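You operate a simulated robot arm through the tools that you are given. There is no shell and no other tool.

You run a simulated two-armed robot. Do the job below in one go: nothing can be reset, and whatever is moved stays where it is left.

JOB
Wind the pearl string back onto the blue reel, down to mark 0.
Fine: orange knob back on HOLD; leave the grey lever on OPEN.

The check looks at the end state, three seconds after you hand in, the way a careful person would. Anything else that was tipped, shoved, dropped, spilled or broken makes it a failure.

ROBOT AND FRAMES
Two 7-joint arms with two-finger parallel grippers on one trunk that stands fixed in place. Base frame: the origin is at the foot of the trunk, x ahead of it, y to its left, z up; the work surface is at about z = 900. Lengths are in mm, angles in rad, forces in N, time in s.
The left shoulder is at [22, 173, 1537], the right one opposite. With the tool pointing down near the work surface each hand reaches from about 100 to 500 mm from the base axis, measured 20 degrees to its own side. Payload 3.6 kg a hand.
The tool frame of a hand sits at the grasp point between the pads (the TCP): z along the fingers, y along the line on which they close. The tips reach 30 mm beyond it. The gripper opens to 110 mm. The fingers are 20 mm wide and 10 mm thick; the gripper's body (48 by 112 mm) begins 55 mm behind the TCP.
Orientation is that of the tool frame in the base frame, as a unit quaternion [x, y, z, w]. With the fingers straight down and closing along the base's y, the tool's x points along the base's -x, its y along +y and its z along -z.

CONTROLS
- The arms move only by the tool arm_command. It takes "left_plan", "right_plan" or both (then of equal length, played together; a hand with none holds still); each is one flat list of numbers, 6 for each row, row after row: the shift along the tool's x, y, z in mm, then the turn, a rotation vector about the tool's x, y, z in rad. In form: [x, y, z, ax, ay, az, x, y, z, ax, ay, az, ...]. A call has 1 to 20 rows; each row shifts and turns the commanded pose from where the row before left it, along the tool's axes as they then stand. "left_grip" and "right_grip" are, for a hand that has rows, the gripper command, from -1 (fully open) to 1 (shut), values between in proportion, set as the call begins (left out, the last holds). Each row takes 0.2 s and may step no farther than 50 mm and 0.15 rad from the row before; otherwise, or with a gripper value out of range, the whole call is refused. A pose out of reach is approached as far as the arm can. The call stops where the force on the tool passes 40 N (or 10 N more than at its start, if that is more) or the arm is blocked; 0.2 s more then pass. Each finger travels about 153 mm/s and halts on what it meets, pressing with about 24 N; the grip force reading is that of the motor and also rises with nothing between the fingers. The clock runs only during rows and for 0.2 s after the last one: add rows that do not move to give the fingers time. The reply holds the time, the measured pose of the TCP, the force on the tool along the base axes, the opening and the grip force, in the units named above and with some noise, with the torque about the TCP (base axes, N m) and any sound that the robot's microphone picked up.
- Cameras (640 x 400 px; columns grow to the right, rows downward): "scene" is now at [84.9, -53.8, 1724.9]; the picture's right is [-0.58, -0.81, 0.00], its down [-0.35, 0.25, -0.91] and it looks along [0.74, -0.53, -0.43] (base axes); focal length 321 px, centre (320, 200). "left" rides on the left gripper at [72, -17, -103] in its tool frame; the picture's right is [0.23, 0.97, 0.00], its down [-0.76, 0.18, -0.62] and it looks along [-0.61, 0.14, 0.78] (tool axes); focal length 222 px, centre (320, 200). "right" rides on the right gripper at [73, 17, -103] in its tool frame; the picture's right is [-0.23, 0.97, 0.00], its down [-0.76, -0.18, -0.62] and it looks along [-0.61, -0.14, 0.78] (tool axes); focal length 222 px, centre (320, 200). There is no depth. A picture from a camera that has moved, and an enlarged one, comes with that camera's place and axes in the base frame and with its lens.
- snapshot(camera): a new picture of that camera. No time passes.
- slide_trunk(by): slides the trunk up (or, below 0, down) by that many mm; the arms and the scene camera ride with it, the base frame stays. It gives what a move gives, with no picture.
- turn_head(pan, tilt): turns the head with the scene camera to pan (to the left, within 1.501 rad either way) and tilt (down, from -0.506 to 1.204), counted from straight ahead of the robot. It gives what a move gives.
- inspect(camera, box): a new picture of the part [left, top, right, bottom] of that camera's present view, enlarged. No time passes.
- sign_off(): hands the job in; it is judged then, once.

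Nothing tells you positions but the pictures and the camera data. Unless the task says otherwise, let go and move clear before handing in.

The tools are called after "Request:" as name(argument=value, ...) on one line, values as JSON. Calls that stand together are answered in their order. arm_command: Moves the arms, as the interface text tells. Its arguments: {"type":"object","properties":{"left_plan":{"type":"array","items":{"type":"number"}},"left_grip":{"type":"number"},"right_plan":{"type":"array","items":{"type":"number"}},"right_grip":{"type":"number"}},"required":[]} The other tools are called the same way: slide_trunk (by) slides the trunk up or down; turn_head (pan, tilt) turns the head that bears the scene camera; snapshot (camera) takes a picture; inspect (camera, box) takes an enlarged picture of a part of a camera's view; sign_off () hands the job in.

At the start:

```text
time: 0.0
left_position: [410.5, -32.7, 1459.6]
left_ee_rot: [0.0, 1.0, 0.0, 0.001]
left_force: [-0.2, -0.2, -0.5]
left_wrist_torque: [0.01, 0.01, 0.02]
left_width: 109.7
left_finger_force: 0.1
right_position: [340.2, -438.2, 1554.0]
right_ee_rot: [0.001, 1.0, -0.001, 0.0]
right_force: [-0.3, -0.3, -0.3]
right_wrist_torque: [0.0, 0.01, -0.04]
right_width: 110.0
right_finger_force: 0.0
trunk travel left (down, up): [-650.0, 113.0]
head pan, tilt: [-0.621, 0.438]
```

scene: 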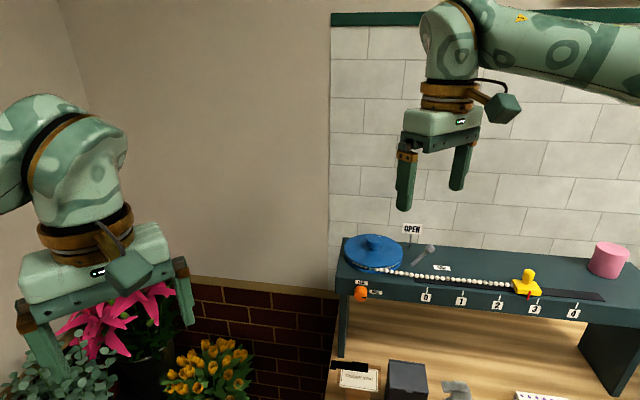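
right: 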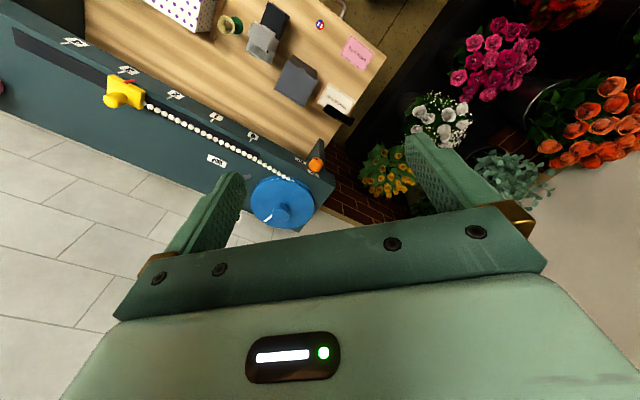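
left: 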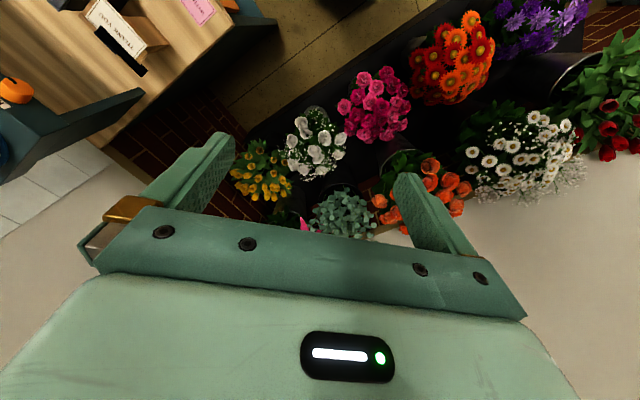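

I see a raised shelf with a blue reel on its left end, a string of pearls running to a yellow slider near mark 3, an orange knob on the front, and a grey lever by the OPEN sign. I'll look closer before moving anything.

Request:
inspect(camera="scene", box=[330, 210, 490, 310])

Request:
inspect(camera="scene", box=[480, 220, 640, 320])

Request:
inspect(camera="right", box=[180, 120, 340, 220])

Request:
inspect(camera="right", box=[20, 20, 220, 145])

```text
4.00 times, centred on (410, 260) of scene
camera zoom: at [84.9, -53.8, 1724.9], right [-0.58, -0.81, 0.0], down [-0.35, 0.25, -0.91], along [0.74, -0.53, -0.43], focal length 1285 px, centre (-40, -40)
```

zoom: 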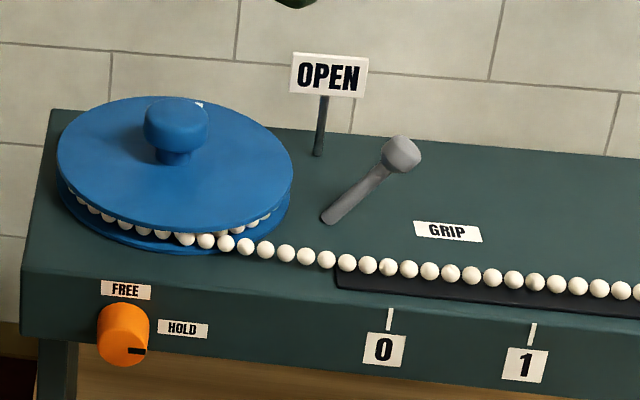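

```text
4.00 times, centred on (560, 270) of scene
camera zoom: at [84.9, -53.8, 1724.9], right [-0.58, -0.81, 0.0], down [-0.35, 0.25, -0.91], along [0.74, -0.53, -0.43], focal length 1285 px, centre (-640, -80)
```

zoom: 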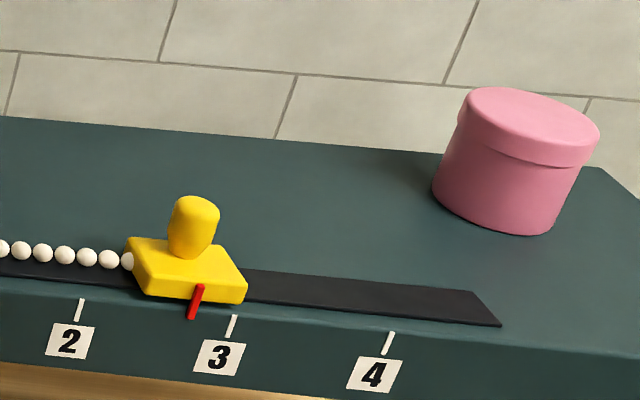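

```text
4.00 times, centred on (260, 170) of right
camera zoom: at [269.0, -421.1, 1657.2], right [0.23, 0.97, 0.0], down [0.76, -0.18, 0.62], along [0.61, -0.14, -0.78], focal length 888 px, centre (560, 320)
```

zoom: 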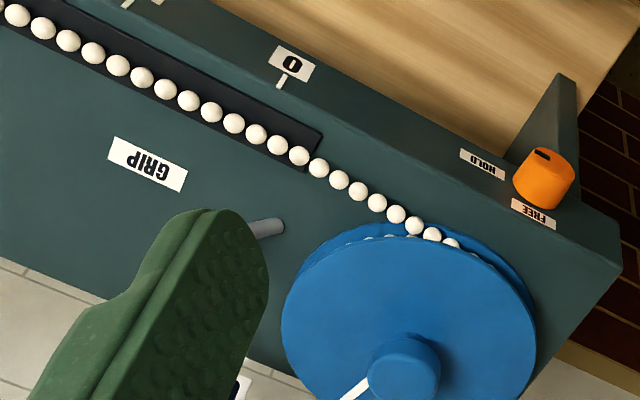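

```text
3.20 times, centred on (120, 82) of right
camera zoom: at [269.0, -421.1, 1657.2], right [0.23, 0.97, 0.0], down [0.76, -0.18, 0.62], along [0.61, -0.14, -0.78], focal length 711 px, centre (960, 576)
```

zoom: 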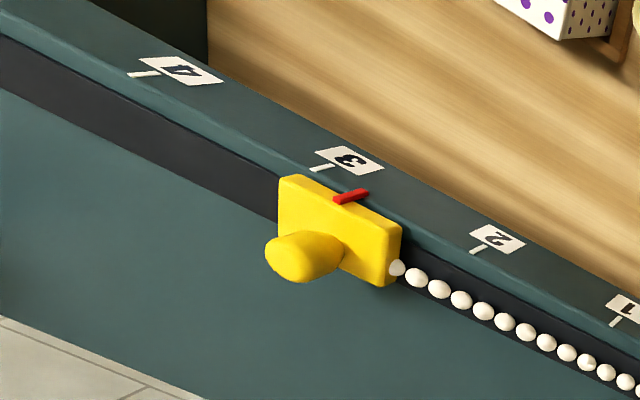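

The first estimates put the reel at about (587, -587), the slider at about (284, -754) and the shelf top near z 1220. I'll turn the head to centre the shelf in view.

Request:
turn_head(pan=-0.95, tilt=0.62)

```text
time: 0.8
left_position: [410.3, -32.9, 1459.1]
left_ee_rot: [0.001, 1.0, -0.001, 0.001]
left_force: [-0.6, 1.0, 0.3]
left_wrist_torque: [0.0, -0.01, 0.02]
left_width: 109.9
left_finger_force: 0.1
right_position: [340.2, -437.5, 1554.5]
right_ee_rot: [0.001, 1.0, 0.0, 0.0]
right_force: [0.9, 0.6, -0.2]
right_wrist_torque: [0.01, -0.01, 0.0]
right_width: 110.1
right_finger_force: 0.1
trunk travel left (down, up): [-650.0, 113.0]
head pan, tilt: [-0.949, 0.62]
```

The head is turned toward the shelf. I'll take a new picture.

Request:
snapshot(camera="scene")

Request:
inspect(camera="scene", box=[200, 120, 360, 220])

```text
taken
camera scene: at [61.1, -71.4, 1708.6], right [-0.81, -0.58, 0.0], down [-0.34, 0.47, -0.81], along [0.47, -0.66, -0.58], focal length 321 px, centre (320, 200)
```

scene: 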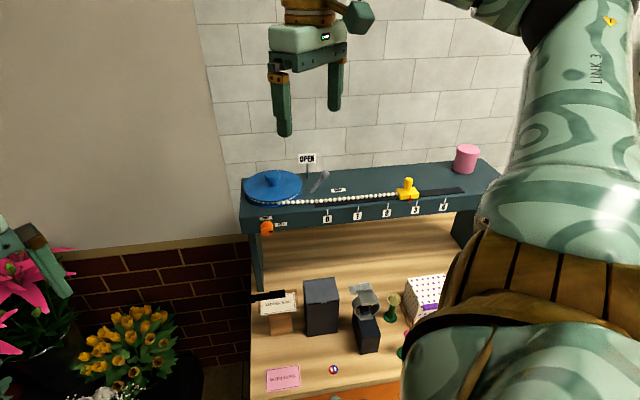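

```text
4.00 times, centred on (280, 170) of scene
camera zoom: at [61.1, -71.4, 1708.6], right [-0.81, -0.58, 0.0], down [-0.34, 0.47, -0.81], along [0.47, -0.66, -0.58], focal length 1285 px, centre (480, 320)
```

zoom: 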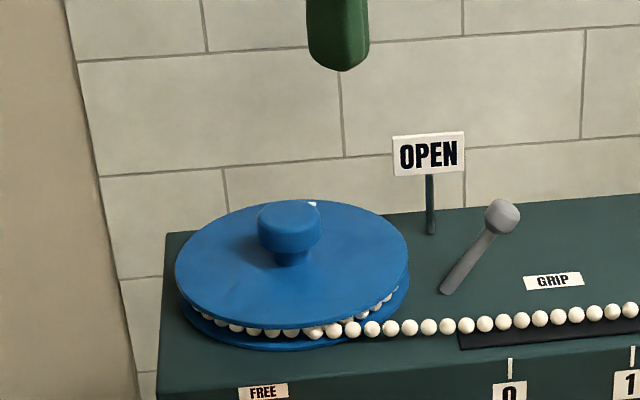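

The shelf runs diagonally, with its front facing the robot along about (-0.48, 0.88). I'll yaw the right hand to face it squarely and look again.

Request:
arm_command(right_plan=[0, 0, 0, 0, 0, 0.133, 0, 0, 0, 0, 0, 0.133, 0, 0, 0, 0, 0, 0.133, 0, 0, 0, 0, 0, 0.133, 0, 0, 0, 0, 0, 0.133, 0, 0, 0, 0, 0, 0.133, 0, 0, 0, 0, 0, 0.133, 0, 0, 0, 0, 0, 0.133])

```text
time: 2.6
left_position: [412.6, -32.3, 1460.6]
left_ee_rot: [0.0, 1.0, 0.0, 0.0]
left_force: [0.8, 0.9, 0.0]
left_wrist_torque: [0.02, -0.02, 0.01]
left_width: 110.1
left_finger_force: 0.0
right_position: [385.1, -525.8, 1573.9]
right_ee_rot: [0.507, 0.862, 0.0, -0.001]
right_force: [0.4, -0.1, -0.6]
right_wrist_torque: [0.01, -0.04, -0.01]
right_width: 110.1
right_finger_force: 0.1
right hand out of reach, approached as far as the arm can: row 5, 6, 7, 8
trunk travel left (down, up): [-650.0, 113.0]
head pan, tilt: [-0.949, 0.62]
```

Request:
snapshot(camera="right")

Request:
snapshot(camera="scene")

```text
taken
camera right: at [364.7, -455.6, 1677.0], right [0.96, 0.27, 0.0], down [0.21, -0.75, 0.62], along [0.17, -0.6, -0.78], focal length 222 px, centre (320, 200)
```

right: 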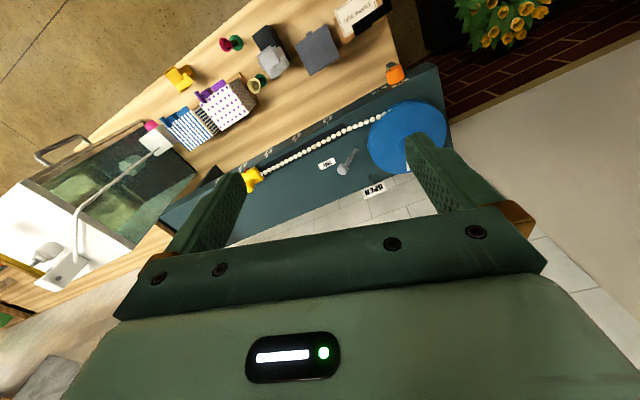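

```text
taken
camera scene: at [61.1, -71.6, 1708.6], right [-0.81, -0.58, 0.0], down [-0.34, 0.47, -0.81], along [0.47, -0.66, -0.58], focal length 321 px, centre (320, 200)
```

scene: 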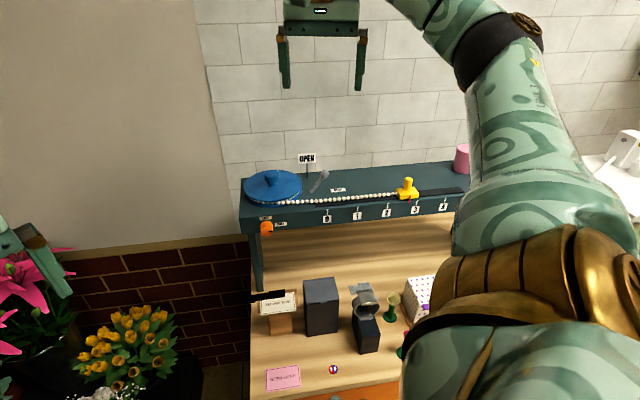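

Request:
inspect(camera="right", box=[310, 60, 470, 160])

Request:
inspect(camera="right", box=[210, 110, 370, 210])

Request:
inspect(camera="right", box=[330, 130, 390, 200])

```text
4.00 times, centred on (390, 110) of right
camera zoom: at [364.7, -455.6, 1677.0], right [0.96, 0.27, 0.0], down [0.21, -0.75, 0.62], along [0.17, -0.6, -0.78], focal length 888 px, centre (40, 560)
```

zoom: 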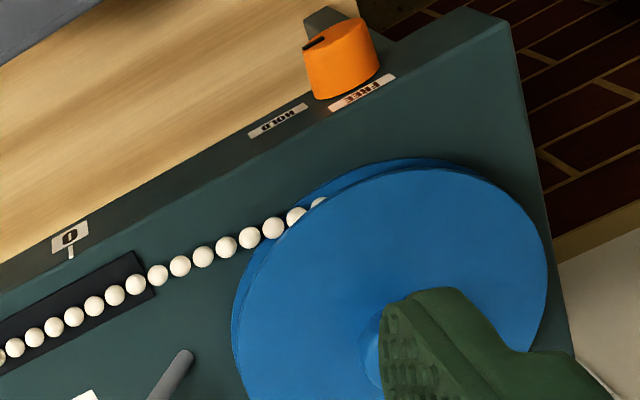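

```text
4.00 times, centred on (290, 160) of right
camera zoom: at [364.7, -455.6, 1677.0], right [0.96, 0.27, 0.0], down [0.21, -0.75, 0.62], along [0.17, -0.6, -0.78], focal length 888 px, centre (440, 360)
```

zoom: 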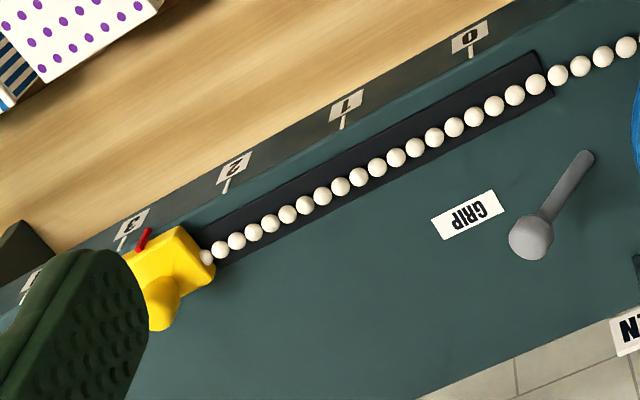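

```text
5.71 times, centred on (360, 165) of right
camera zoom: at [364.7, -455.6, 1677.0], right [0.96, 0.27, 0.0], down [0.21, -0.75, 0.62], along [0.17, -0.6, -0.78], focal length 1269 px, centre (91, 400)
```

zoom: 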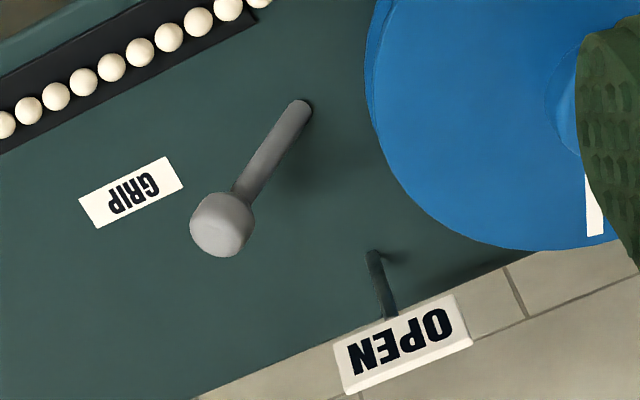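

The grey lever looks to be pointing part-way between GRIP and OPEN, so I want a closer look. I'll lower the right hand to a reachable spot near the shelf.

Request:
arm_command(right_plan=[0, 0, 40, 0, 0, 0, 0, 0, 40, 0, 0, 0, 0, 0, 40, 0, 0, 0])

```text
time: 3.4
left_position: [410.1, -32.8, 1459.6]
left_ee_rot: [0.0, 1.0, 0.0, 0.0]
left_force: [-0.7, 0.3, -0.8]
left_wrist_torque: [0.0, -0.03, -0.01]
left_width: 110.1
left_finger_force: 0.0
right_position: [370.1, -559.9, 1518.2]
right_ee_rot: [0.507, 0.862, 0.0, 0.001]
right_force: [-0.6, 0.7, -0.2]
right_wrist_torque: [0.02, -0.01, 0.03]
right_width: 110.0
right_finger_force: 0.0
right hand out of reach, approached as far as the arm can: row 1, 2, 3
trunk travel left (down, up): [-650.0, 113.0]
head pan, tilt: [-0.949, 0.62]
```

Request:
arm_command(right_plan=[0, 40, 0, 0, 0, 0, 0, 40, 0, 0, 0, 0, 0, 40, 0, 0, 0, 0])

```text
time: 4.2
left_position: [413.3, -30.8, 1459.7]
left_ee_rot: [0.0, 1.0, 0.0, -0.001]
left_force: [-0.5, 0.1, -0.6]
left_wrist_torque: [-0.02, 0.04, 0.01]
left_width: 110.0
left_finger_force: 0.1
right_position: [473.2, -516.6, 1551.3]
right_ee_rot: [0.508, 0.861, -0.001, -0.001]
right_force: [-1.0, -0.3, -0.3]
right_wrist_torque: [0.01, 0.02, -0.03]
right_width: 110.1
right_finger_force: 0.1
right hand out of reach, approached as far as the arm can: row 1, 2, 3
trunk travel left (down, up): [-650.0, 113.0]
head pan, tilt: [-0.949, 0.62]
```

Request:
arm_command(right_plan=[0, 0, 0, 0, 0, -0.14, 0, 0, 0, 0, 0, -0.14, 0, 0, 0, 0, 0, -0.14, 0, 0, 0, 0, 0, -0.14])

```text
time: 5.2
left_position: [410.1, -32.1, 1458.8]
left_ee_rot: [0.0, 1.0, 0.0, 0.0]
left_force: [-0.8, -1.2, -0.1]
left_wrist_torque: [-0.04, -0.02, 0.01]
left_width: 110.1
left_finger_force: 0.1
right_position: [471.9, -516.8, 1550.4]
right_ee_rot: [0.25, 0.968, 0.002, 0.0]
right_force: [-0.8, 0.5, -0.2]
right_wrist_torque: [0.0, -0.01, -0.02]
right_width: 110.1
right_finger_force: 0.0
trunk travel left (down, up): [-650.0, 113.0]
head pan, tilt: [-0.949, 0.62]
```

Request:
arm_command(right_plan=[0, 0, 40, 0, 0, 0, 0, 0, 40, 0, 0, 0, 0, 0, 40, 0, 0, 0])

Request:
snapshot(camera="scene")

Request:
snapshot(camera="right")

```text
time: 6.0
left_position: [412.6, -33.3, 1458.9]
left_ee_rot: [0.0, 1.0, 0.001, -0.001]
left_force: [-0.2, -1.0, 1.0]
left_wrist_torque: [0.03, -0.01, -0.03]
left_width: 110.2
left_finger_force: 0.1
right_position: [473.6, -521.2, 1431.6]
right_ee_rot: [0.25, 0.968, 0.001, -0.001]
right_force: [0.2, -0.2, 0.1]
right_wrist_torque: [-0.01, -0.01, 0.01]
right_width: 109.8
right_finger_force: 0.1
right hand out of reach, approached as far as the arm can: row 3
trunk travel left (down, up): [-650.0, 113.0]
head pan, tilt: [-0.949, 0.62]
```

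```text
taken
camera scene: at [62.4, -73.2, 1708.4], right [-0.81, -0.58, 0.0], down [-0.34, 0.47, -0.81], along [0.47, -0.66, -0.58], focal length 321 px, centre (320, 200)
```

scene: 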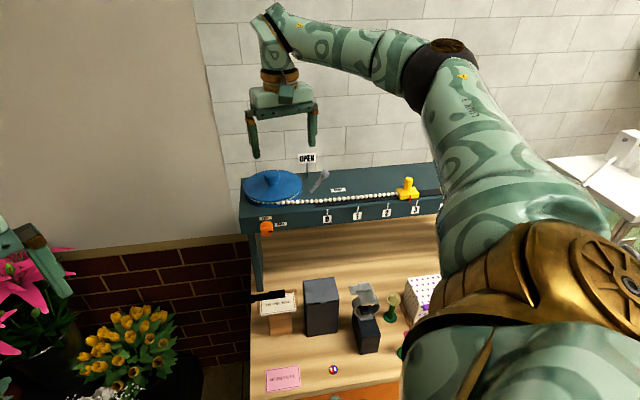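

```text
taken
camera right: at [419.5, -472.5, 1534.5], right [0.67, 0.74, 0.0], down [0.58, -0.52, 0.62], along [0.46, -0.41, -0.78], focal length 222 px, centre (320, 200)
```

right: 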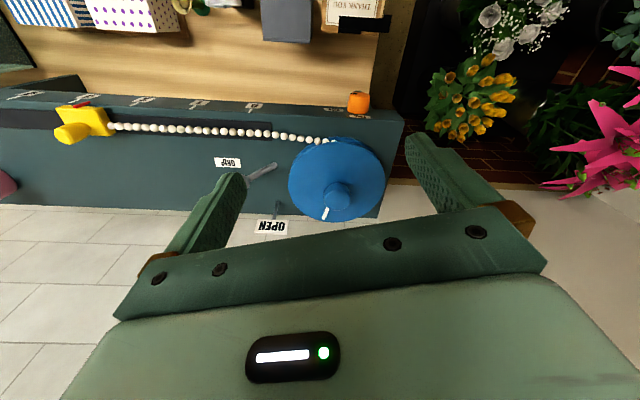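

The right hand keeps hitting joint limits when it works near shoulder height. I'll raise the trunk so the shelf sits lower relative to the shoulder, then try to reach above the reel.

Request:
slide_trunk(by=110)

Request:
arm_command(right_plan=[0, 0, 40, 0, 0, 0, 0, 0, 40, 0, 0, 0, 0, 0, 40, 0, 0, 0])

```text
time: 7.4
left_position: [410.0, -32.1, 1568.6]
left_ee_rot: [-0.001, 1.0, 0.0, 0.0]
left_force: [-1.0, -0.5, -0.7]
left_wrist_torque: [-0.03, -0.03, 0.0]
left_width: 109.8
left_finger_force: 0.0
right_position: [473.4, -518.9, 1544.0]
right_ee_rot: [0.25, 0.968, -0.001, -0.001]
right_force: [0.0, 0.7, 0.6]
right_wrist_torque: [-0.05, 0.0, 0.03]
right_width: 109.8
right_finger_force: 0.0
trunk travel left (down, up): [-760.0, 3.0]
head pan, tilt: [-0.949, 0.62]
```

```text
time: 8.2
left_position: [410.2, -31.6, 1570.1]
left_ee_rot: [0.0, 1.0, 0.0, 0.0]
left_force: [0.1, 0.0, -0.3]
left_wrist_torque: [0.0, 0.01, 0.03]
left_width: 109.8
left_finger_force: 0.1
right_position: [474.2, -522.5, 1536.0]
right_ee_rot: [0.249, 0.968, 0.0, -0.002]
right_force: [0.8, 0.1, -0.4]
right_wrist_torque: [0.0, 0.0, -0.03]
right_width: 110.1
right_finger_force: 0.0
right hand out of reach, approached as far as the arm can: row 1, 2, 3
trunk travel left (down, up): [-760.0, 3.0]
head pan, tilt: [-0.949, 0.62]
```

Request:
arm_command(right_plan=[-32, 0, 0, 0, 0, 0, -32, 0, 0, 0, 0, 0, -32, 0, 0, 0, 0, 0, -32, 0, 0, 0, 0, 0])

Request:
snapshot(camera="scene")

```text
time: 9.2
left_position: [411.2, -33.3, 1569.2]
left_ee_rot: [0.0, 1.0, 0.0, 0.0]
left_force: [0.2, 0.2, 0.0]
left_wrist_torque: [0.0, -0.01, 0.0]
left_width: 109.9
left_finger_force: 0.1
right_position: [521.8, -548.8, 1537.1]
right_ee_rot: [0.25, 0.968, 0.001, 0.0]
right_force: [-0.6, 0.5, -0.2]
right_wrist_torque: [-0.02, 0.02, 0.01]
right_width: 109.8
right_finger_force: 0.1
right hand out of reach, approached as far as the arm can: row 2, 3, 4
trunk travel left (down, up): [-760.0, 3.0]
head pan, tilt: [-0.949, 0.62]
```

```text
taken
camera scene: at [59.0, -72.2, 1818.3], right [-0.81, -0.58, 0.0], down [-0.34, 0.47, -0.81], along [0.47, -0.66, -0.58], focal length 321 px, centre (320, 200)
```

scene: 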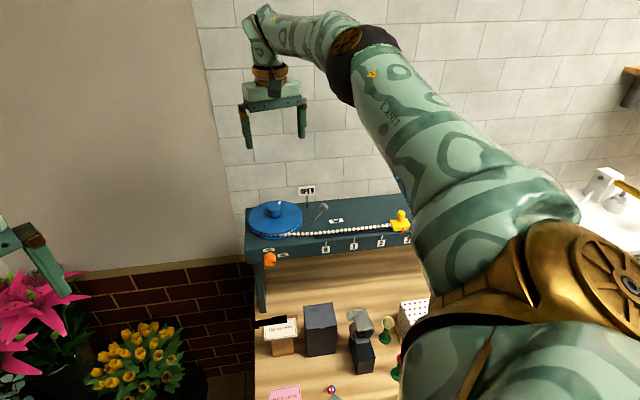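

Tool-down, the right arm stops at about 630 mm from the shoulder, but the reel is about 700 mm away. I'll tilt the fingers outward to gain reach, then lower the trunk for a better wrist height.

Request:
arm_command(right_plan=[0, 0, 0, 0, -0.14, 0, 0, 0, 0, 0, -0.14, 0, 0, 0, 0, 0, -0.14, 0, 0, 0, 0, 0, -0.14, 0])

Request:
slide_trunk(by=-130)

Request:
snapshot(camera="scene")

Request:
snapshot(camera="right")

```text
time: 10.2
left_position: [409.9, -35.6, 1570.3]
left_ee_rot: [0.0, 1.0, 0.001, -0.001]
left_force: [0.0, 0.1, -1.0]
left_wrist_torque: [0.04, -0.01, 0.0]
left_width: 110.2
left_finger_force: 0.0
right_position: [527.6, -575.5, 1533.6]
right_ee_rot: [0.225, 0.947, -0.048, 0.226]
right_force: [-1.0, -0.4, -1.2]
right_wrist_torque: [0.01, -0.01, 0.03]
right_width: 109.9
right_finger_force: 0.1
right hand out of reach, approached as far as the arm can: row 2, 3, 4
trunk travel left (down, up): [-760.0, 3.0]
head pan, tilt: [-0.949, 0.62]
```

```text
time: 11.8
left_position: [410.0, -31.9, 1440.7]
left_ee_rot: [0.0, 1.0, 0.0, 0.0]
left_force: [-0.1, 0.1, -0.4]
left_wrist_torque: [0.0, -0.01, -0.03]
left_width: 110.1
left_finger_force: 0.0
right_position: [530.1, -574.6, 1403.1]
right_ee_rot: [0.224, 0.946, -0.05, 0.227]
right_force: [-0.7, 0.6, 0.5]
right_wrist_torque: [0.0, 0.01, 0.01]
right_width: 110.2
right_finger_force: 0.1
trunk travel left (down, up): [-630.0, 133.0]
head pan, tilt: [-0.949, 0.62]
```

```text
taken
camera scene: at [61.8, -71.1, 1688.7], right [-0.81, -0.58, 0.0], down [-0.34, 0.47, -0.81], along [0.47, -0.66, -0.58], focal length 321 px, centre (320, 200)
```

scene: 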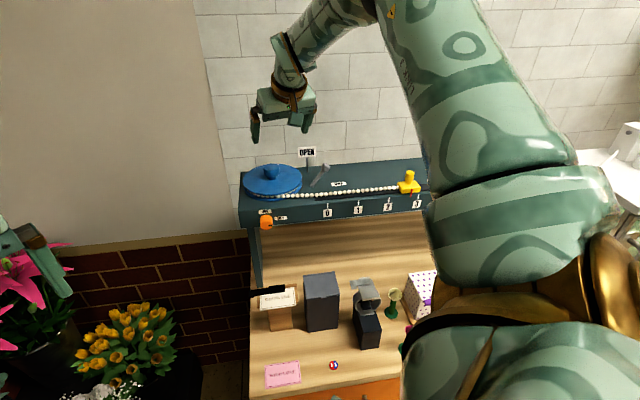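

```text
taken
camera right: at [437.9, -510.5, 1462.5], right [0.62, 0.78, 0.11], down [0.27, -0.34, 0.9], along [0.74, -0.52, -0.43], focal length 222 px, centre (320, 200)
```

right: 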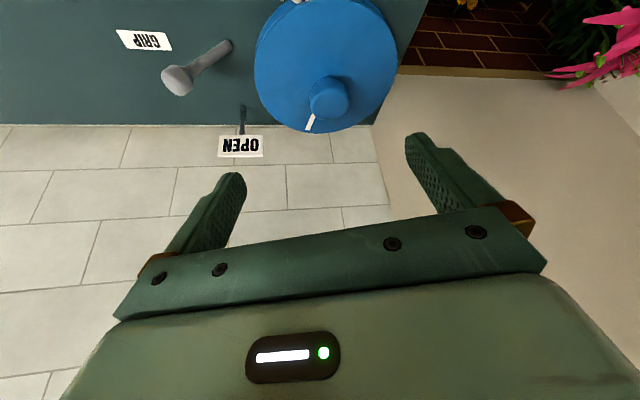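

Request:
inspect(camera="right", box=[100, 0, 260, 100])

Request:
inspect(camera="scene", box=[240, 135, 360, 210])

Request:
inspect(camera="right", box=[240, 0, 400, 140])

```text
4.00 times, centred on (180, 50) of right
camera zoom: at [437.9, -510.5, 1462.5], right [0.62, 0.78, 0.11], down [0.27, -0.34, 0.9], along [0.74, -0.52, -0.43], focal length 888 px, centre (880, 800)
```

zoom: 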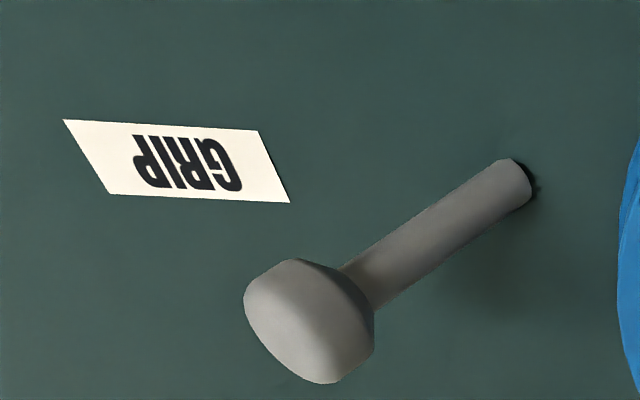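

```text
5.33 times, centred on (300, 172) of scene
camera zoom: at [61.8, -71.1, 1688.7], right [-0.81, -0.58, 0.0], down [-0.34, 0.47, -0.81], along [0.47, -0.66, -0.58], focal length 1713 px, centre (427, 347)
```

zoom: 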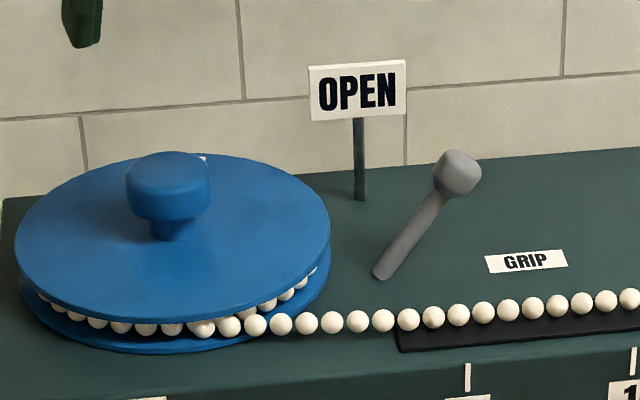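

```text
2.86 times, centred on (320, 70) of right
camera zoom: at [437.9, -510.5, 1462.5], right [0.62, 0.78, 0.11], down [0.27, -0.34, 0.9], along [0.74, -0.52, -0.43], focal length 635 px, centre (320, 571)
```

zoom: 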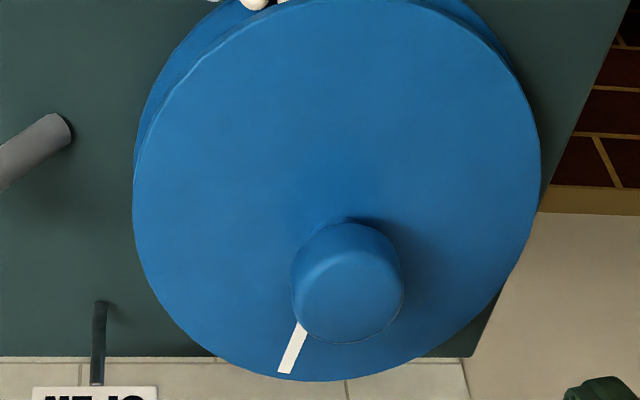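

The grey lever is a tilting stick that leans right toward GRIP: its foot is at about (506, -651, 1210) and its ball at about (477, -679, 1265). It needs to be pushed left to OPEN, so I'll close the right fingers and yaw a little to set up that push.

Request:
arm_command(right_plan=[0, 0, 0, 0.059, 0, 0.116, 0, 0, 0, 0.059, 0, 0.116, 0, 0, 0, 0, 0, 0], right_grip=1)

```text
time: 12.6
left_position: [409.8, -33.2, 1440.5]
left_ee_rot: [0.0, 1.0, 0.0, 0.0]
left_force: [-0.1, 0.7, 0.8]
left_wrist_torque: [0.01, -0.02, 0.01]
left_width: 109.7
left_finger_force: 0.1
right_position: [536.5, -643.1, 1404.3]
right_ee_rot: [0.344, 0.911, -0.076, 0.216]
right_force: [-0.5, 0.8, -0.7]
right_wrist_torque: [-0.01, 0.02, -0.03]
right_width: 0.0
right_finger_force: 24.5
right hand out of reach, approached as far as the arm can: row 1, 2
trunk travel left (down, up): [-630.0, 133.0]
head pan, tilt: [-0.949, 0.62]
```

Request:
arm_command(right_plan=[12.5, -36.3, -6.6, 0, 0, 0, 12.5, -36.3, -6.6, 0, 0, 0, 12.5, -36.3, -6.6, 0, 0, 0])

Request:
snapshot(camera="scene")

Request:
snapshot(camera="right")

```text
time: 13.4
left_position: [410.0, -32.4, 1440.0]
left_ee_rot: [-0.001, 1.0, -0.001, -0.001]
left_force: [-0.3, 0.4, 0.4]
left_wrist_torque: [0.02, -0.01, -0.01]
left_width: 110.1
left_finger_force: 0.1
right_position: [431.7, -699.2, 1402.7]
right_ee_rot: [0.346, 0.909, -0.078, 0.217]
right_force: [0.1, 0.2, -0.5]
right_wrist_torque: [0.03, 0.03, 0.05]
right_width: 0.0
right_finger_force: 24.5
trunk travel left (down, up): [-630.0, 133.0]
head pan, tilt: [-0.949, 0.62]
```

```text
taken
camera scene: at [60.8, -72.1, 1688.6], right [-0.81, -0.58, 0.0], down [-0.34, 0.47, -0.81], along [0.47, -0.66, -0.58], focal length 321 px, centre (320, 200)
```

scene: 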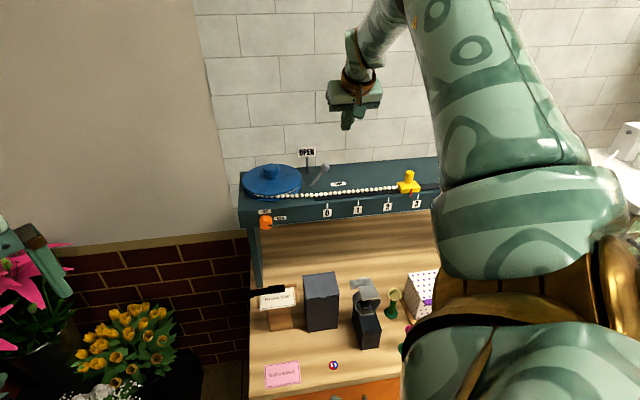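

```text
taken
camera right: at [360.7, -613.2, 1463.0], right [0.8, 0.59, 0.11], down [0.18, -0.4, 0.9], along [0.58, -0.7, -0.43], focal length 222 px, centre (320, 200)
```

right: 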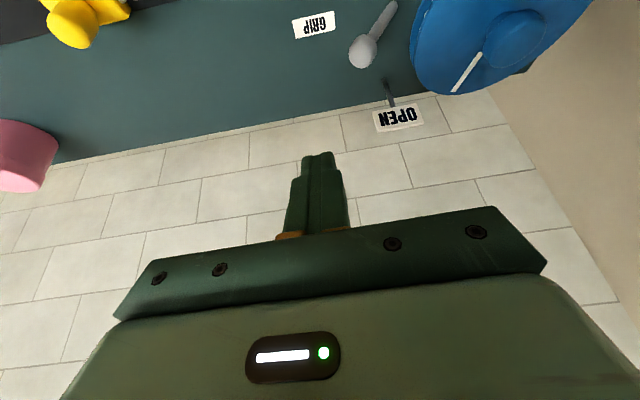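

Request:
arm_command(right_plan=[18.7, -0.4, 37.6, 0, 0, 0, 18.7, -0.4, 37.6, 0, 0, 0])

Request:
inspect(camera="scene", box=[260, 80, 420, 220])

Request:
snapshot(camera="right")

```text
time: 14.0
left_position: [410.6, -33.2, 1439.4]
left_ee_rot: [0.0, 1.0, 0.001, -0.001]
left_force: [0.4, -0.4, -0.5]
left_wrist_torque: [0.04, 0.01, 0.0]
left_width: 109.9
left_finger_force: 0.0
right_position: [435.0, -700.1, 1316.2]
right_ee_rot: [0.347, 0.909, -0.078, 0.217]
right_force: [-0.1, -0.9, -1.1]
right_wrist_torque: [-0.01, -0.02, -0.02]
right_width: 0.0
right_finger_force: 24.1
trunk travel left (down, up): [-630.0, 133.0]
head pan, tilt: [-0.949, 0.62]
```

```text
2.86 times, centred on (340, 150) of scene
camera zoom: at [62.4, -73.0, 1688.4], right [-0.81, -0.58, 0.0], down [-0.34, 0.47, -0.81], along [0.47, -0.66, -0.58], focal length 918 px, centre (263, 343)
```

zoom: 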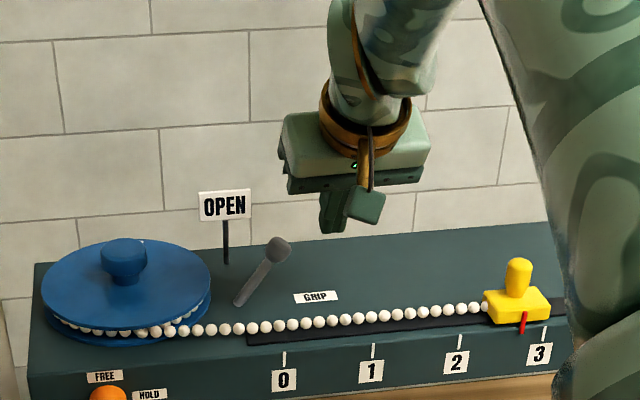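

```text
taken
camera right: at [362.3, -614.8, 1376.8], right [0.8, 0.59, 0.11], down [0.18, -0.4, 0.9], along [0.58, -0.7, -0.43], focal length 222 px, centre (320, 200)
```

right: 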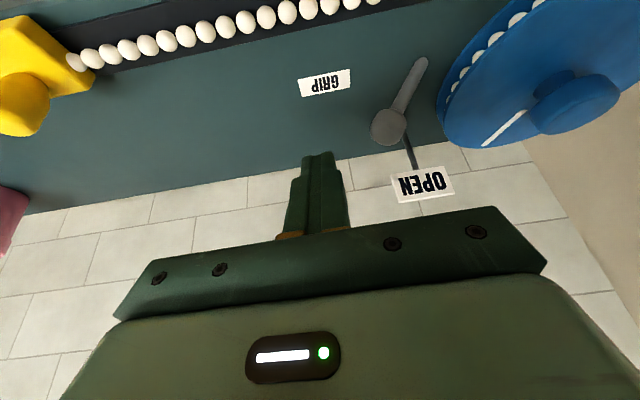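

Request:
arm_command(right_plan=[8.5, -0.2, 17, 0, 0, 0, 8.5, -0.2, 17, 0, 0, 0, -6, 18.8, 3.2, 0, 0, 0])

Request:
snapshot(camera="right")

Request:
inspect(camera="scene", box=[240, 100, 400, 220])

```text
time: 14.8
left_position: [413.4, -31.4, 1439.3]
left_ee_rot: [-0.001, 1.0, -0.001, -0.001]
left_force: [0.3, 0.3, -0.9]
left_wrist_torque: [-0.01, 0.04, 0.0]
left_width: 110.1
left_finger_force: 0.0
right_position: [451.2, -687.5, 1281.4]
right_ee_rot: [0.346, 0.909, -0.079, 0.217]
right_force: [-1.0, 0.2, 0.3]
right_wrist_torque: [-0.03, -0.01, -0.05]
right_width: 0.1
right_finger_force: 24.0
trunk travel left (down, up): [-630.0, 133.0]
head pan, tilt: [-0.949, 0.62]
```

```text
taken
camera right: at [380.2, -602.0, 1340.5], right [0.8, 0.59, 0.11], down [0.18, -0.4, 0.9], along [0.58, -0.7, -0.43], focal length 222 px, centre (320, 200)
```

right: 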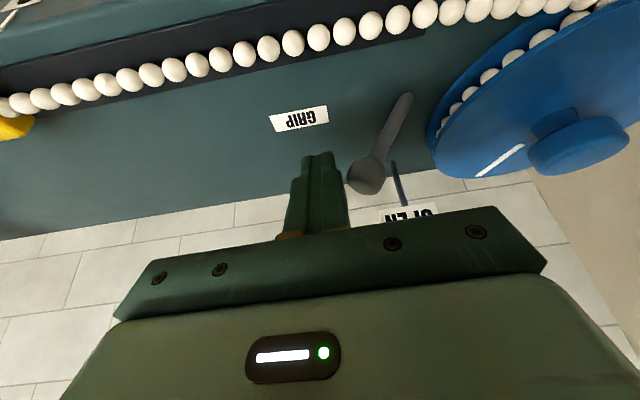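

```text
3.33 times, centred on (320, 160) of scene
camera zoom: at [62.7, -69.9, 1688.6], right [-0.81, -0.58, 0.0], down [-0.34, 0.47, -0.81], along [0.47, -0.66, -0.58], focal length 1071 px, centre (320, 333)
```

zoom: 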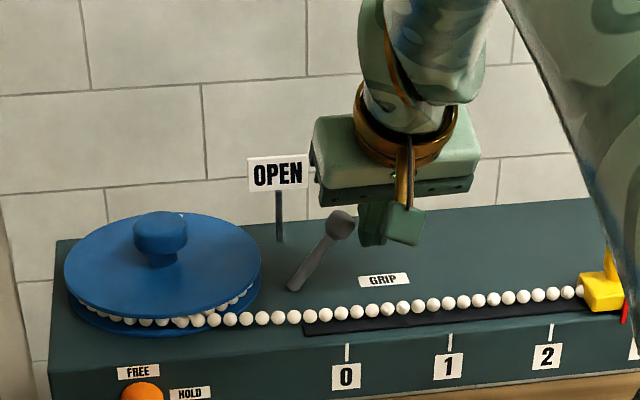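

The closed fingers sit just right of the lever ball. I'll push it left toward OPEN slowly.

Request:
arm_command(right_plan=[-3.0, 9.4, 1.6, 0, 0, 0, -3.0, 9.4, 1.6, 0, 0, 0, -3.0, 9.4, 1.6, 0, 0, 0, -3.0, 9.4, 1.6, 0, 0, 0])

Request:
snapshot(camera="right")

Request:
inspect(camera="scene", box=[240, 100, 400, 220])

```text
time: 15.6
left_position: [403.8, -25.2, 1442.7]
left_ee_rot: [-0.001, 1.0, -0.003, 0.004]
left_force: [-0.2, -0.3, 0.7]
left_wrist_torque: [-0.04, 0.02, -0.03]
left_width: 109.8
left_finger_force: 0.1
right_position: [470.6, -673.2, 1291.0]
right_ee_rot: [0.342, 0.909, -0.084, 0.224]
right_force: [-26.0, 6.1, 30.2]
right_wrist_torque: [0.33, -0.05, 0.39]
right_width: 0.0
right_finger_force: 23.7
trunk travel left (down, up): [-630.0, 133.0]
head pan, tilt: [-0.949, 0.62]
stopped in row 4 (right hand): the force on the tool passed its limit at 45 N (the readings are from after the stop); the commanded pose is now the measured one
```

```text
taken
camera right: at [398.1, -586.9, 1348.5], right [0.79, 0.6, 0.1], down [0.17, -0.39, 0.91], along [0.58, -0.7, -0.41], focal length 222 px, centre (320, 200)
```

right: 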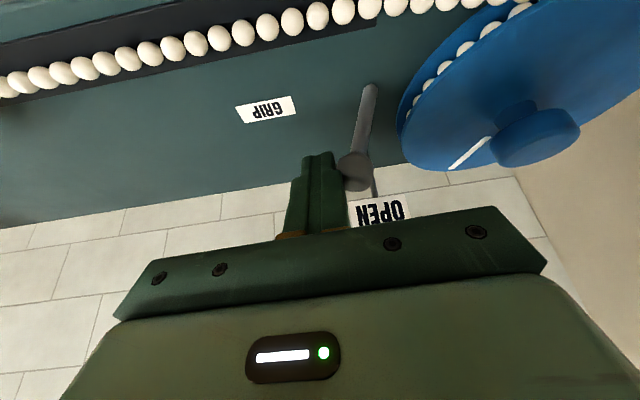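

```text
3.33 times, centred on (320, 160) of scene
camera zoom: at [52.1, -64.9, 1689.4], right [-0.81, -0.58, 0.0], down [-0.33, 0.47, -0.82], along [0.48, -0.66, -0.58], focal length 1071 px, centre (320, 333)
```

zoom: 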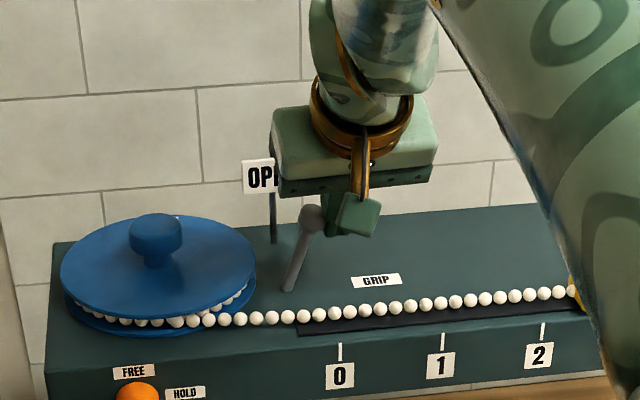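

The push stalled because the force came along the fingers, so the ball probably caught on a step in the finger. I'll back off, rise so only the tips touch the ball, and check the lever.

Request:
arm_command(right_plan=[2.4, -7.5, -1.3, 0, 0, 0, -4.2, 0, -8, 0, 0, 0])

Request:
inspect(camera="right", box=[250, 50, 450, 250])

Request:
inspect(camera="scene", box=[270, 110, 370, 190])

```text
time: 16.2
left_position: [412.5, -31.4, 1437.3]
left_ee_rot: [-0.001, 1.0, 0.0, -0.001]
left_force: [-0.2, -0.7, 0.3]
left_wrist_torque: [-0.01, -0.02, -0.01]
left_width: 110.1
left_finger_force: 0.1
right_position: [472.1, -679.2, 1291.9]
right_ee_rot: [0.342, 0.91, -0.082, 0.22]
right_force: [-0.5, -0.5, 0.7]
right_wrist_torque: [0.02, 0.0, -0.01]
right_width: 0.0
right_finger_force: 23.8
trunk travel left (down, up): [-630.0, 133.0]
head pan, tilt: [-0.949, 0.62]
```

```text
2.00 times, centred on (350, 150) of right
camera zoom: at [400.1, -594.3, 1350.7], right [0.79, 0.6, 0.1], down [0.18, -0.39, 0.9], along [0.58, -0.7, -0.42], focal length 444 px, centre (260, 300)
```

zoom: 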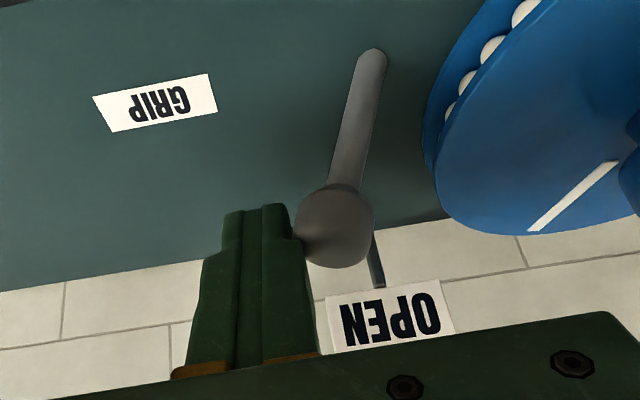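

```text
5.00 times, centred on (320, 150) of scene
camera zoom: at [63.5, -71.1, 1688.3], right [-0.81, -0.58, 0.0], down [-0.34, 0.47, -0.81], along [0.47, -0.66, -0.58], focal length 1606 px, centre (320, 450)
```

zoom: 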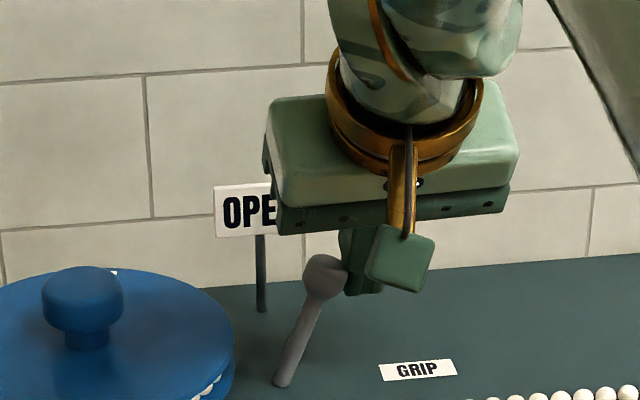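

Request:
arm_command(right_plan=[-1.9, -2.8, -5.8, 0, 0, 0, 6.7, 2.7, -3.5, 0, 0, 0, -3.9, 9.4, -0.2, 0, 0, 0, -3, 9.4, 1.6, 0, 0, 0])

Request:
inspect(camera="right", box=[250, 50, 450, 250])

Request:
inspect(camera="scene", box=[270, 110, 370, 190])

```text
time: 17.2
left_position: [411.2, -32.0, 1439.6]
left_ee_rot: [-0.001, 1.0, 0.0, 0.0]
left_force: [1.2, 0.1, -0.2]
left_wrist_torque: [0.0, -0.02, 0.0]
left_width: 110.1
left_finger_force: 0.0
right_position: [482.4, -665.9, 1300.3]
right_ee_rot: [0.344, 0.91, -0.081, 0.218]
right_force: [-0.9, 0.5, 0.2]
right_wrist_torque: [-0.01, -0.01, 0.0]
right_width: 0.0
right_finger_force: 24.2
trunk travel left (down, up): [-630.0, 133.0]
head pan, tilt: [-0.949, 0.62]
```

```text
2.00 times, centred on (350, 150) of right
camera zoom: at [409.5, -580.1, 1359.2], right [0.8, 0.6, 0.11], down [0.18, -0.4, 0.9], along [0.58, -0.7, -0.42], focal length 444 px, centre (260, 300)
```

zoom: 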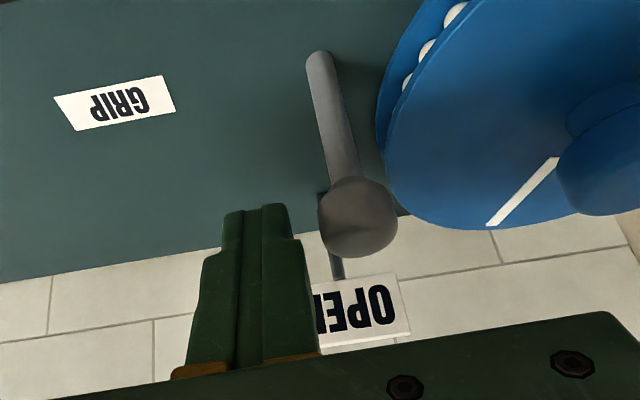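

```text
5.00 times, centred on (320, 150) of scene
camera zoom: at [62.0, -71.8, 1688.5], right [-0.81, -0.58, 0.0], down [-0.34, 0.47, -0.81], along [0.47, -0.66, -0.58], focal length 1606 px, centre (320, 450)
```

zoom: 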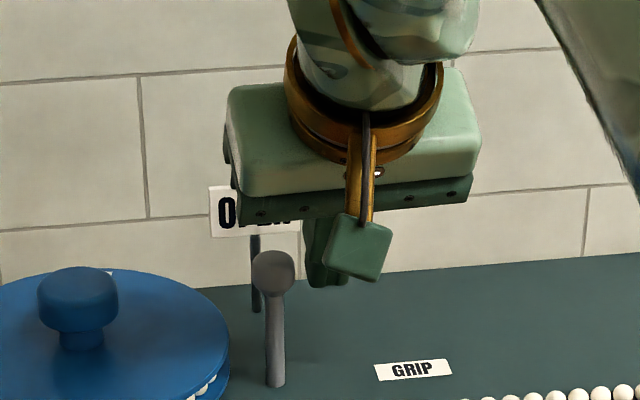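

The lever has come upright and seems to have jumped clear of the finger. I'll push a little further left to see whether it is at its stop.

Request:
arm_command(right_plan=[-1.8, 5.6, 1, 0, 0, 0, -1.5, 4.7, 0.8, 0, 0, 0])

Request:
inspect(camera="right", box=[250, 50, 450, 250])

Request:
inspect(camera="scene", box=[270, 110, 370, 190])

```text
time: 17.8
left_position: [410.2, -31.8, 1439.0]
left_ee_rot: [-0.001, 1.0, 0.001, 0.0]
left_force: [0.5, 0.3, -1.0]
left_wrist_torque: [-0.01, -0.02, 0.0]
left_width: 110.0
left_finger_force: 0.0
right_position: [490.8, -658.8, 1300.1]
right_ee_rot: [0.343, 0.91, -0.082, 0.22]
right_force: [-0.4, 0.2, 0.1]
right_wrist_torque: [0.02, -0.01, -0.02]
right_width: 0.0
right_finger_force: 24.3
trunk travel left (down, up): [-630.0, 133.0]
head pan, tilt: [-0.949, 0.62]
```

```text
2.00 times, centred on (350, 150) of right
camera zoom: at [418.8, -574.9, 1358.8], right [0.8, 0.6, 0.1], down [0.18, -0.39, 0.9], along [0.58, -0.7, -0.42], focal length 444 px, centre (260, 300)
```

zoom: 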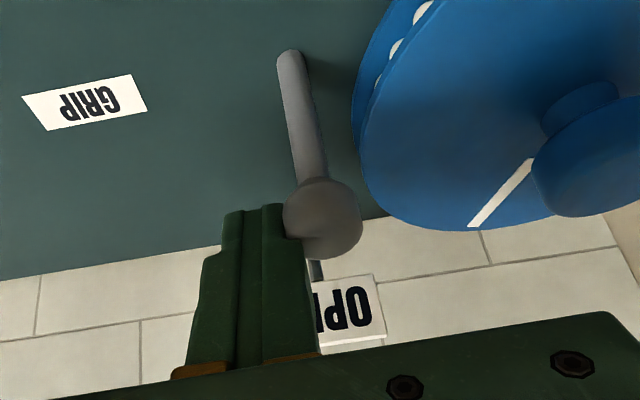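

```text
5.00 times, centred on (320, 150) of scene
camera zoom: at [61.8, -71.6, 1688.5], right [-0.81, -0.58, 0.0], down [-0.34, 0.47, -0.81], along [0.47, -0.66, -0.58], focal length 1606 px, centre (320, 450)
```

zoom: 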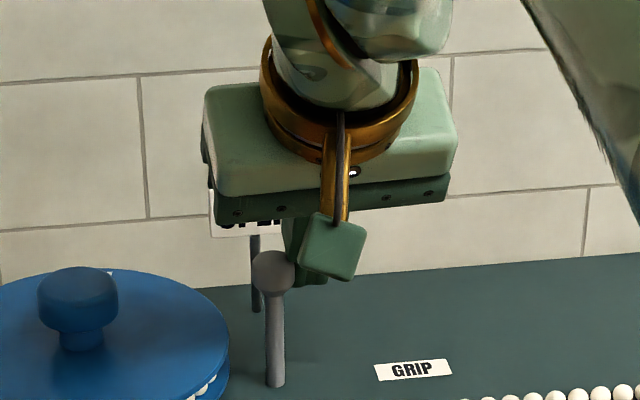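

Request:
arm_command(right_plan=[-1.2, 3.8, 0.6, 0, 0, 0, -1.2, 3.8, 0.6, 0, 0, 0])

Request:
inspect(camera="right", box=[250, 50, 450, 250])

Request:
inspect(camera="scene", box=[270, 110, 370, 190])

```text
time: 18.4
left_position: [405.2, -32.9, 1440.2]
left_ee_rot: [-0.001, 1.0, 0.001, 0.002]
left_force: [-0.7, 0.7, -0.1]
left_wrist_torque: [0.0, -0.02, 0.01]
left_width: 109.6
left_finger_force: 0.1
right_position: [491.3, -660.6, 1300.3]
right_ee_rot: [0.346, 0.909, -0.082, 0.218]
right_force: [-18.4, -9.7, -0.1]
right_wrist_torque: [-0.15, 0.32, 0.09]
right_width: 0.0
right_finger_force: 23.7
trunk travel left (down, up): [-630.0, 133.0]
head pan, tilt: [-0.949, 0.62]
```

```text
2.00 times, centred on (350, 150) of right
camera zoom: at [420.2, -574.2, 1359.1], right [0.8, 0.59, 0.1], down [0.18, -0.4, 0.9], along [0.58, -0.7, -0.42], focal length 444 px, centre (260, 300)
```

zoom: 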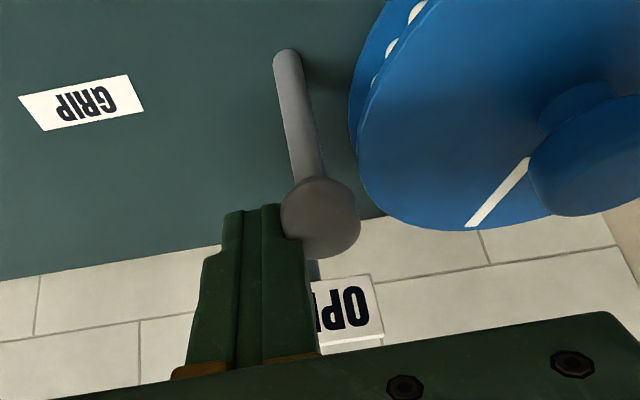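

```text
5.00 times, centred on (320, 150) of scene
camera zoom: at [55.8, -74.4, 1688.6], right [-0.81, -0.58, 0.0], down [-0.33, 0.47, -0.81], along [0.47, -0.66, -0.58], focal length 1606 px, centre (320, 450)
```

zoom: 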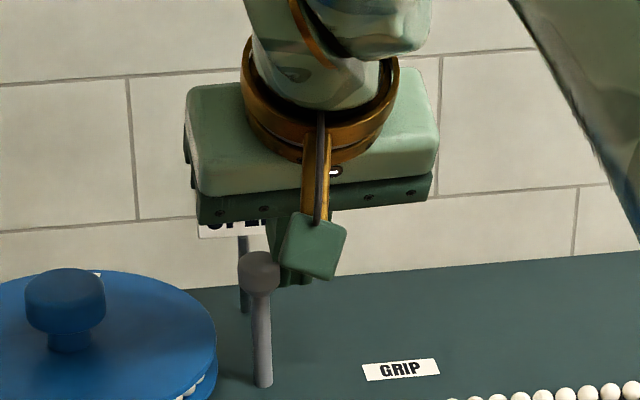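

The lever is firm against its stop at OPEN and upright. I'll retreat from it, lift away, and look at the orange knob and the slider.

Request:
arm_command(right_plan=[6, -18.8, -3.2, 0, 0, 0, 3, -9.4, -1.6, 0, 0, 0, -18.5, 0, -35.5, 0, 0, 0, -18.5, 0, -35.5, 0, 0, 0])

Request:
snapshot(camera="scene")

Request:
inspect(camera="scene", box=[235, 140, 435, 240])

Request:
inspect(camera="scene", box=[240, 195, 300, 240])

```text
time: 19.4
left_position: [410.9, -29.8, 1439.5]
left_ee_rot: [-0.002, 1.0, -0.001, 0.0]
left_force: [-1.0, -0.5, -0.3]
left_wrist_torque: [-0.04, -0.02, 0.02]
left_width: 110.0
left_finger_force: 0.1
right_position: [471.5, -669.2, 1383.4]
right_ee_rot: [0.344, 0.909, -0.083, 0.221]
right_force: [0.1, -0.7, 0.5]
right_wrist_torque: [-0.04, -0.02, -0.02]
right_width: 0.1
right_finger_force: 24.0
trunk travel left (down, up): [-630.0, 133.0]
head pan, tilt: [-0.949, 0.62]
```

```text
taken
camera scene: at [61.5, -69.8, 1688.7], right [-0.81, -0.58, 0.0], down [-0.34, 0.47, -0.81], along [0.47, -0.66, -0.58], focal length 321 px, centre (320, 200)
```

scene: 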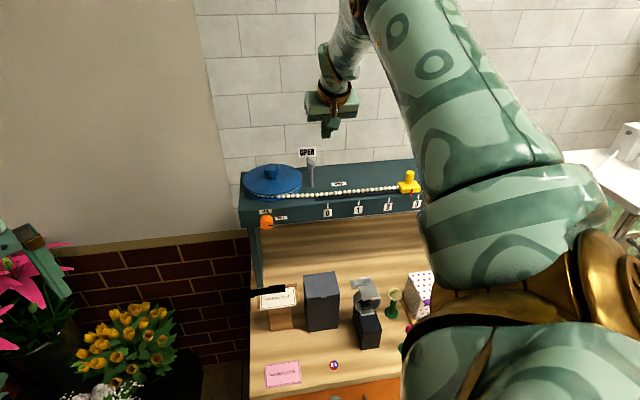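

```text
3.20 times, centred on (335, 190) of scene
camera zoom: at [61.5, -69.8, 1688.7], right [-0.81, -0.58, 0.0], down [-0.34, 0.47, -0.81], along [0.47, -0.66, -0.58], focal length 1028 px, centre (272, 232)
```

zoom: 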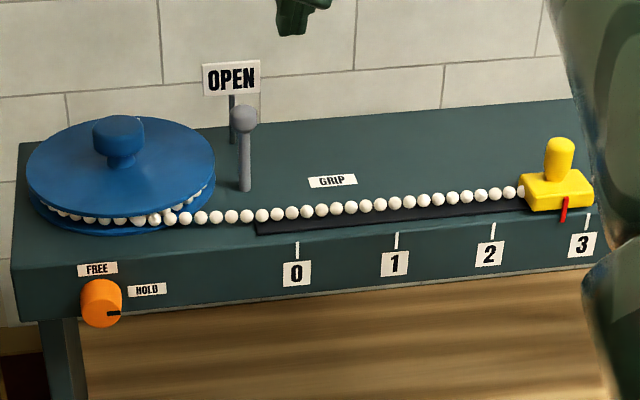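

```text
8.89 times, centred on (270, 218) of scene
camera zoom: at [61.5, -69.8, 1688.7], right [-0.81, -0.58, 0.0], down [-0.34, 0.47, -0.81], along [0.47, -0.66, -0.58], focal length 2856 px, centre (764, 44)
```

zoom: 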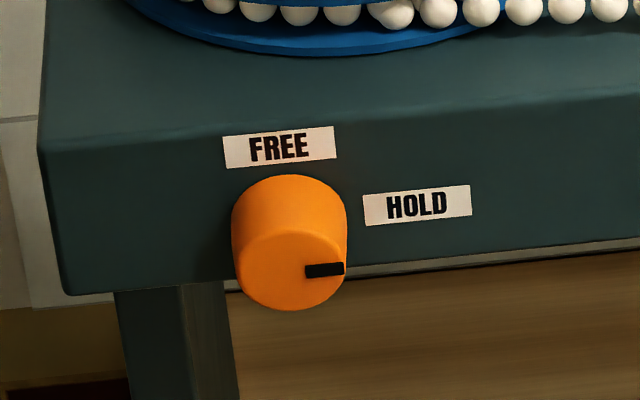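

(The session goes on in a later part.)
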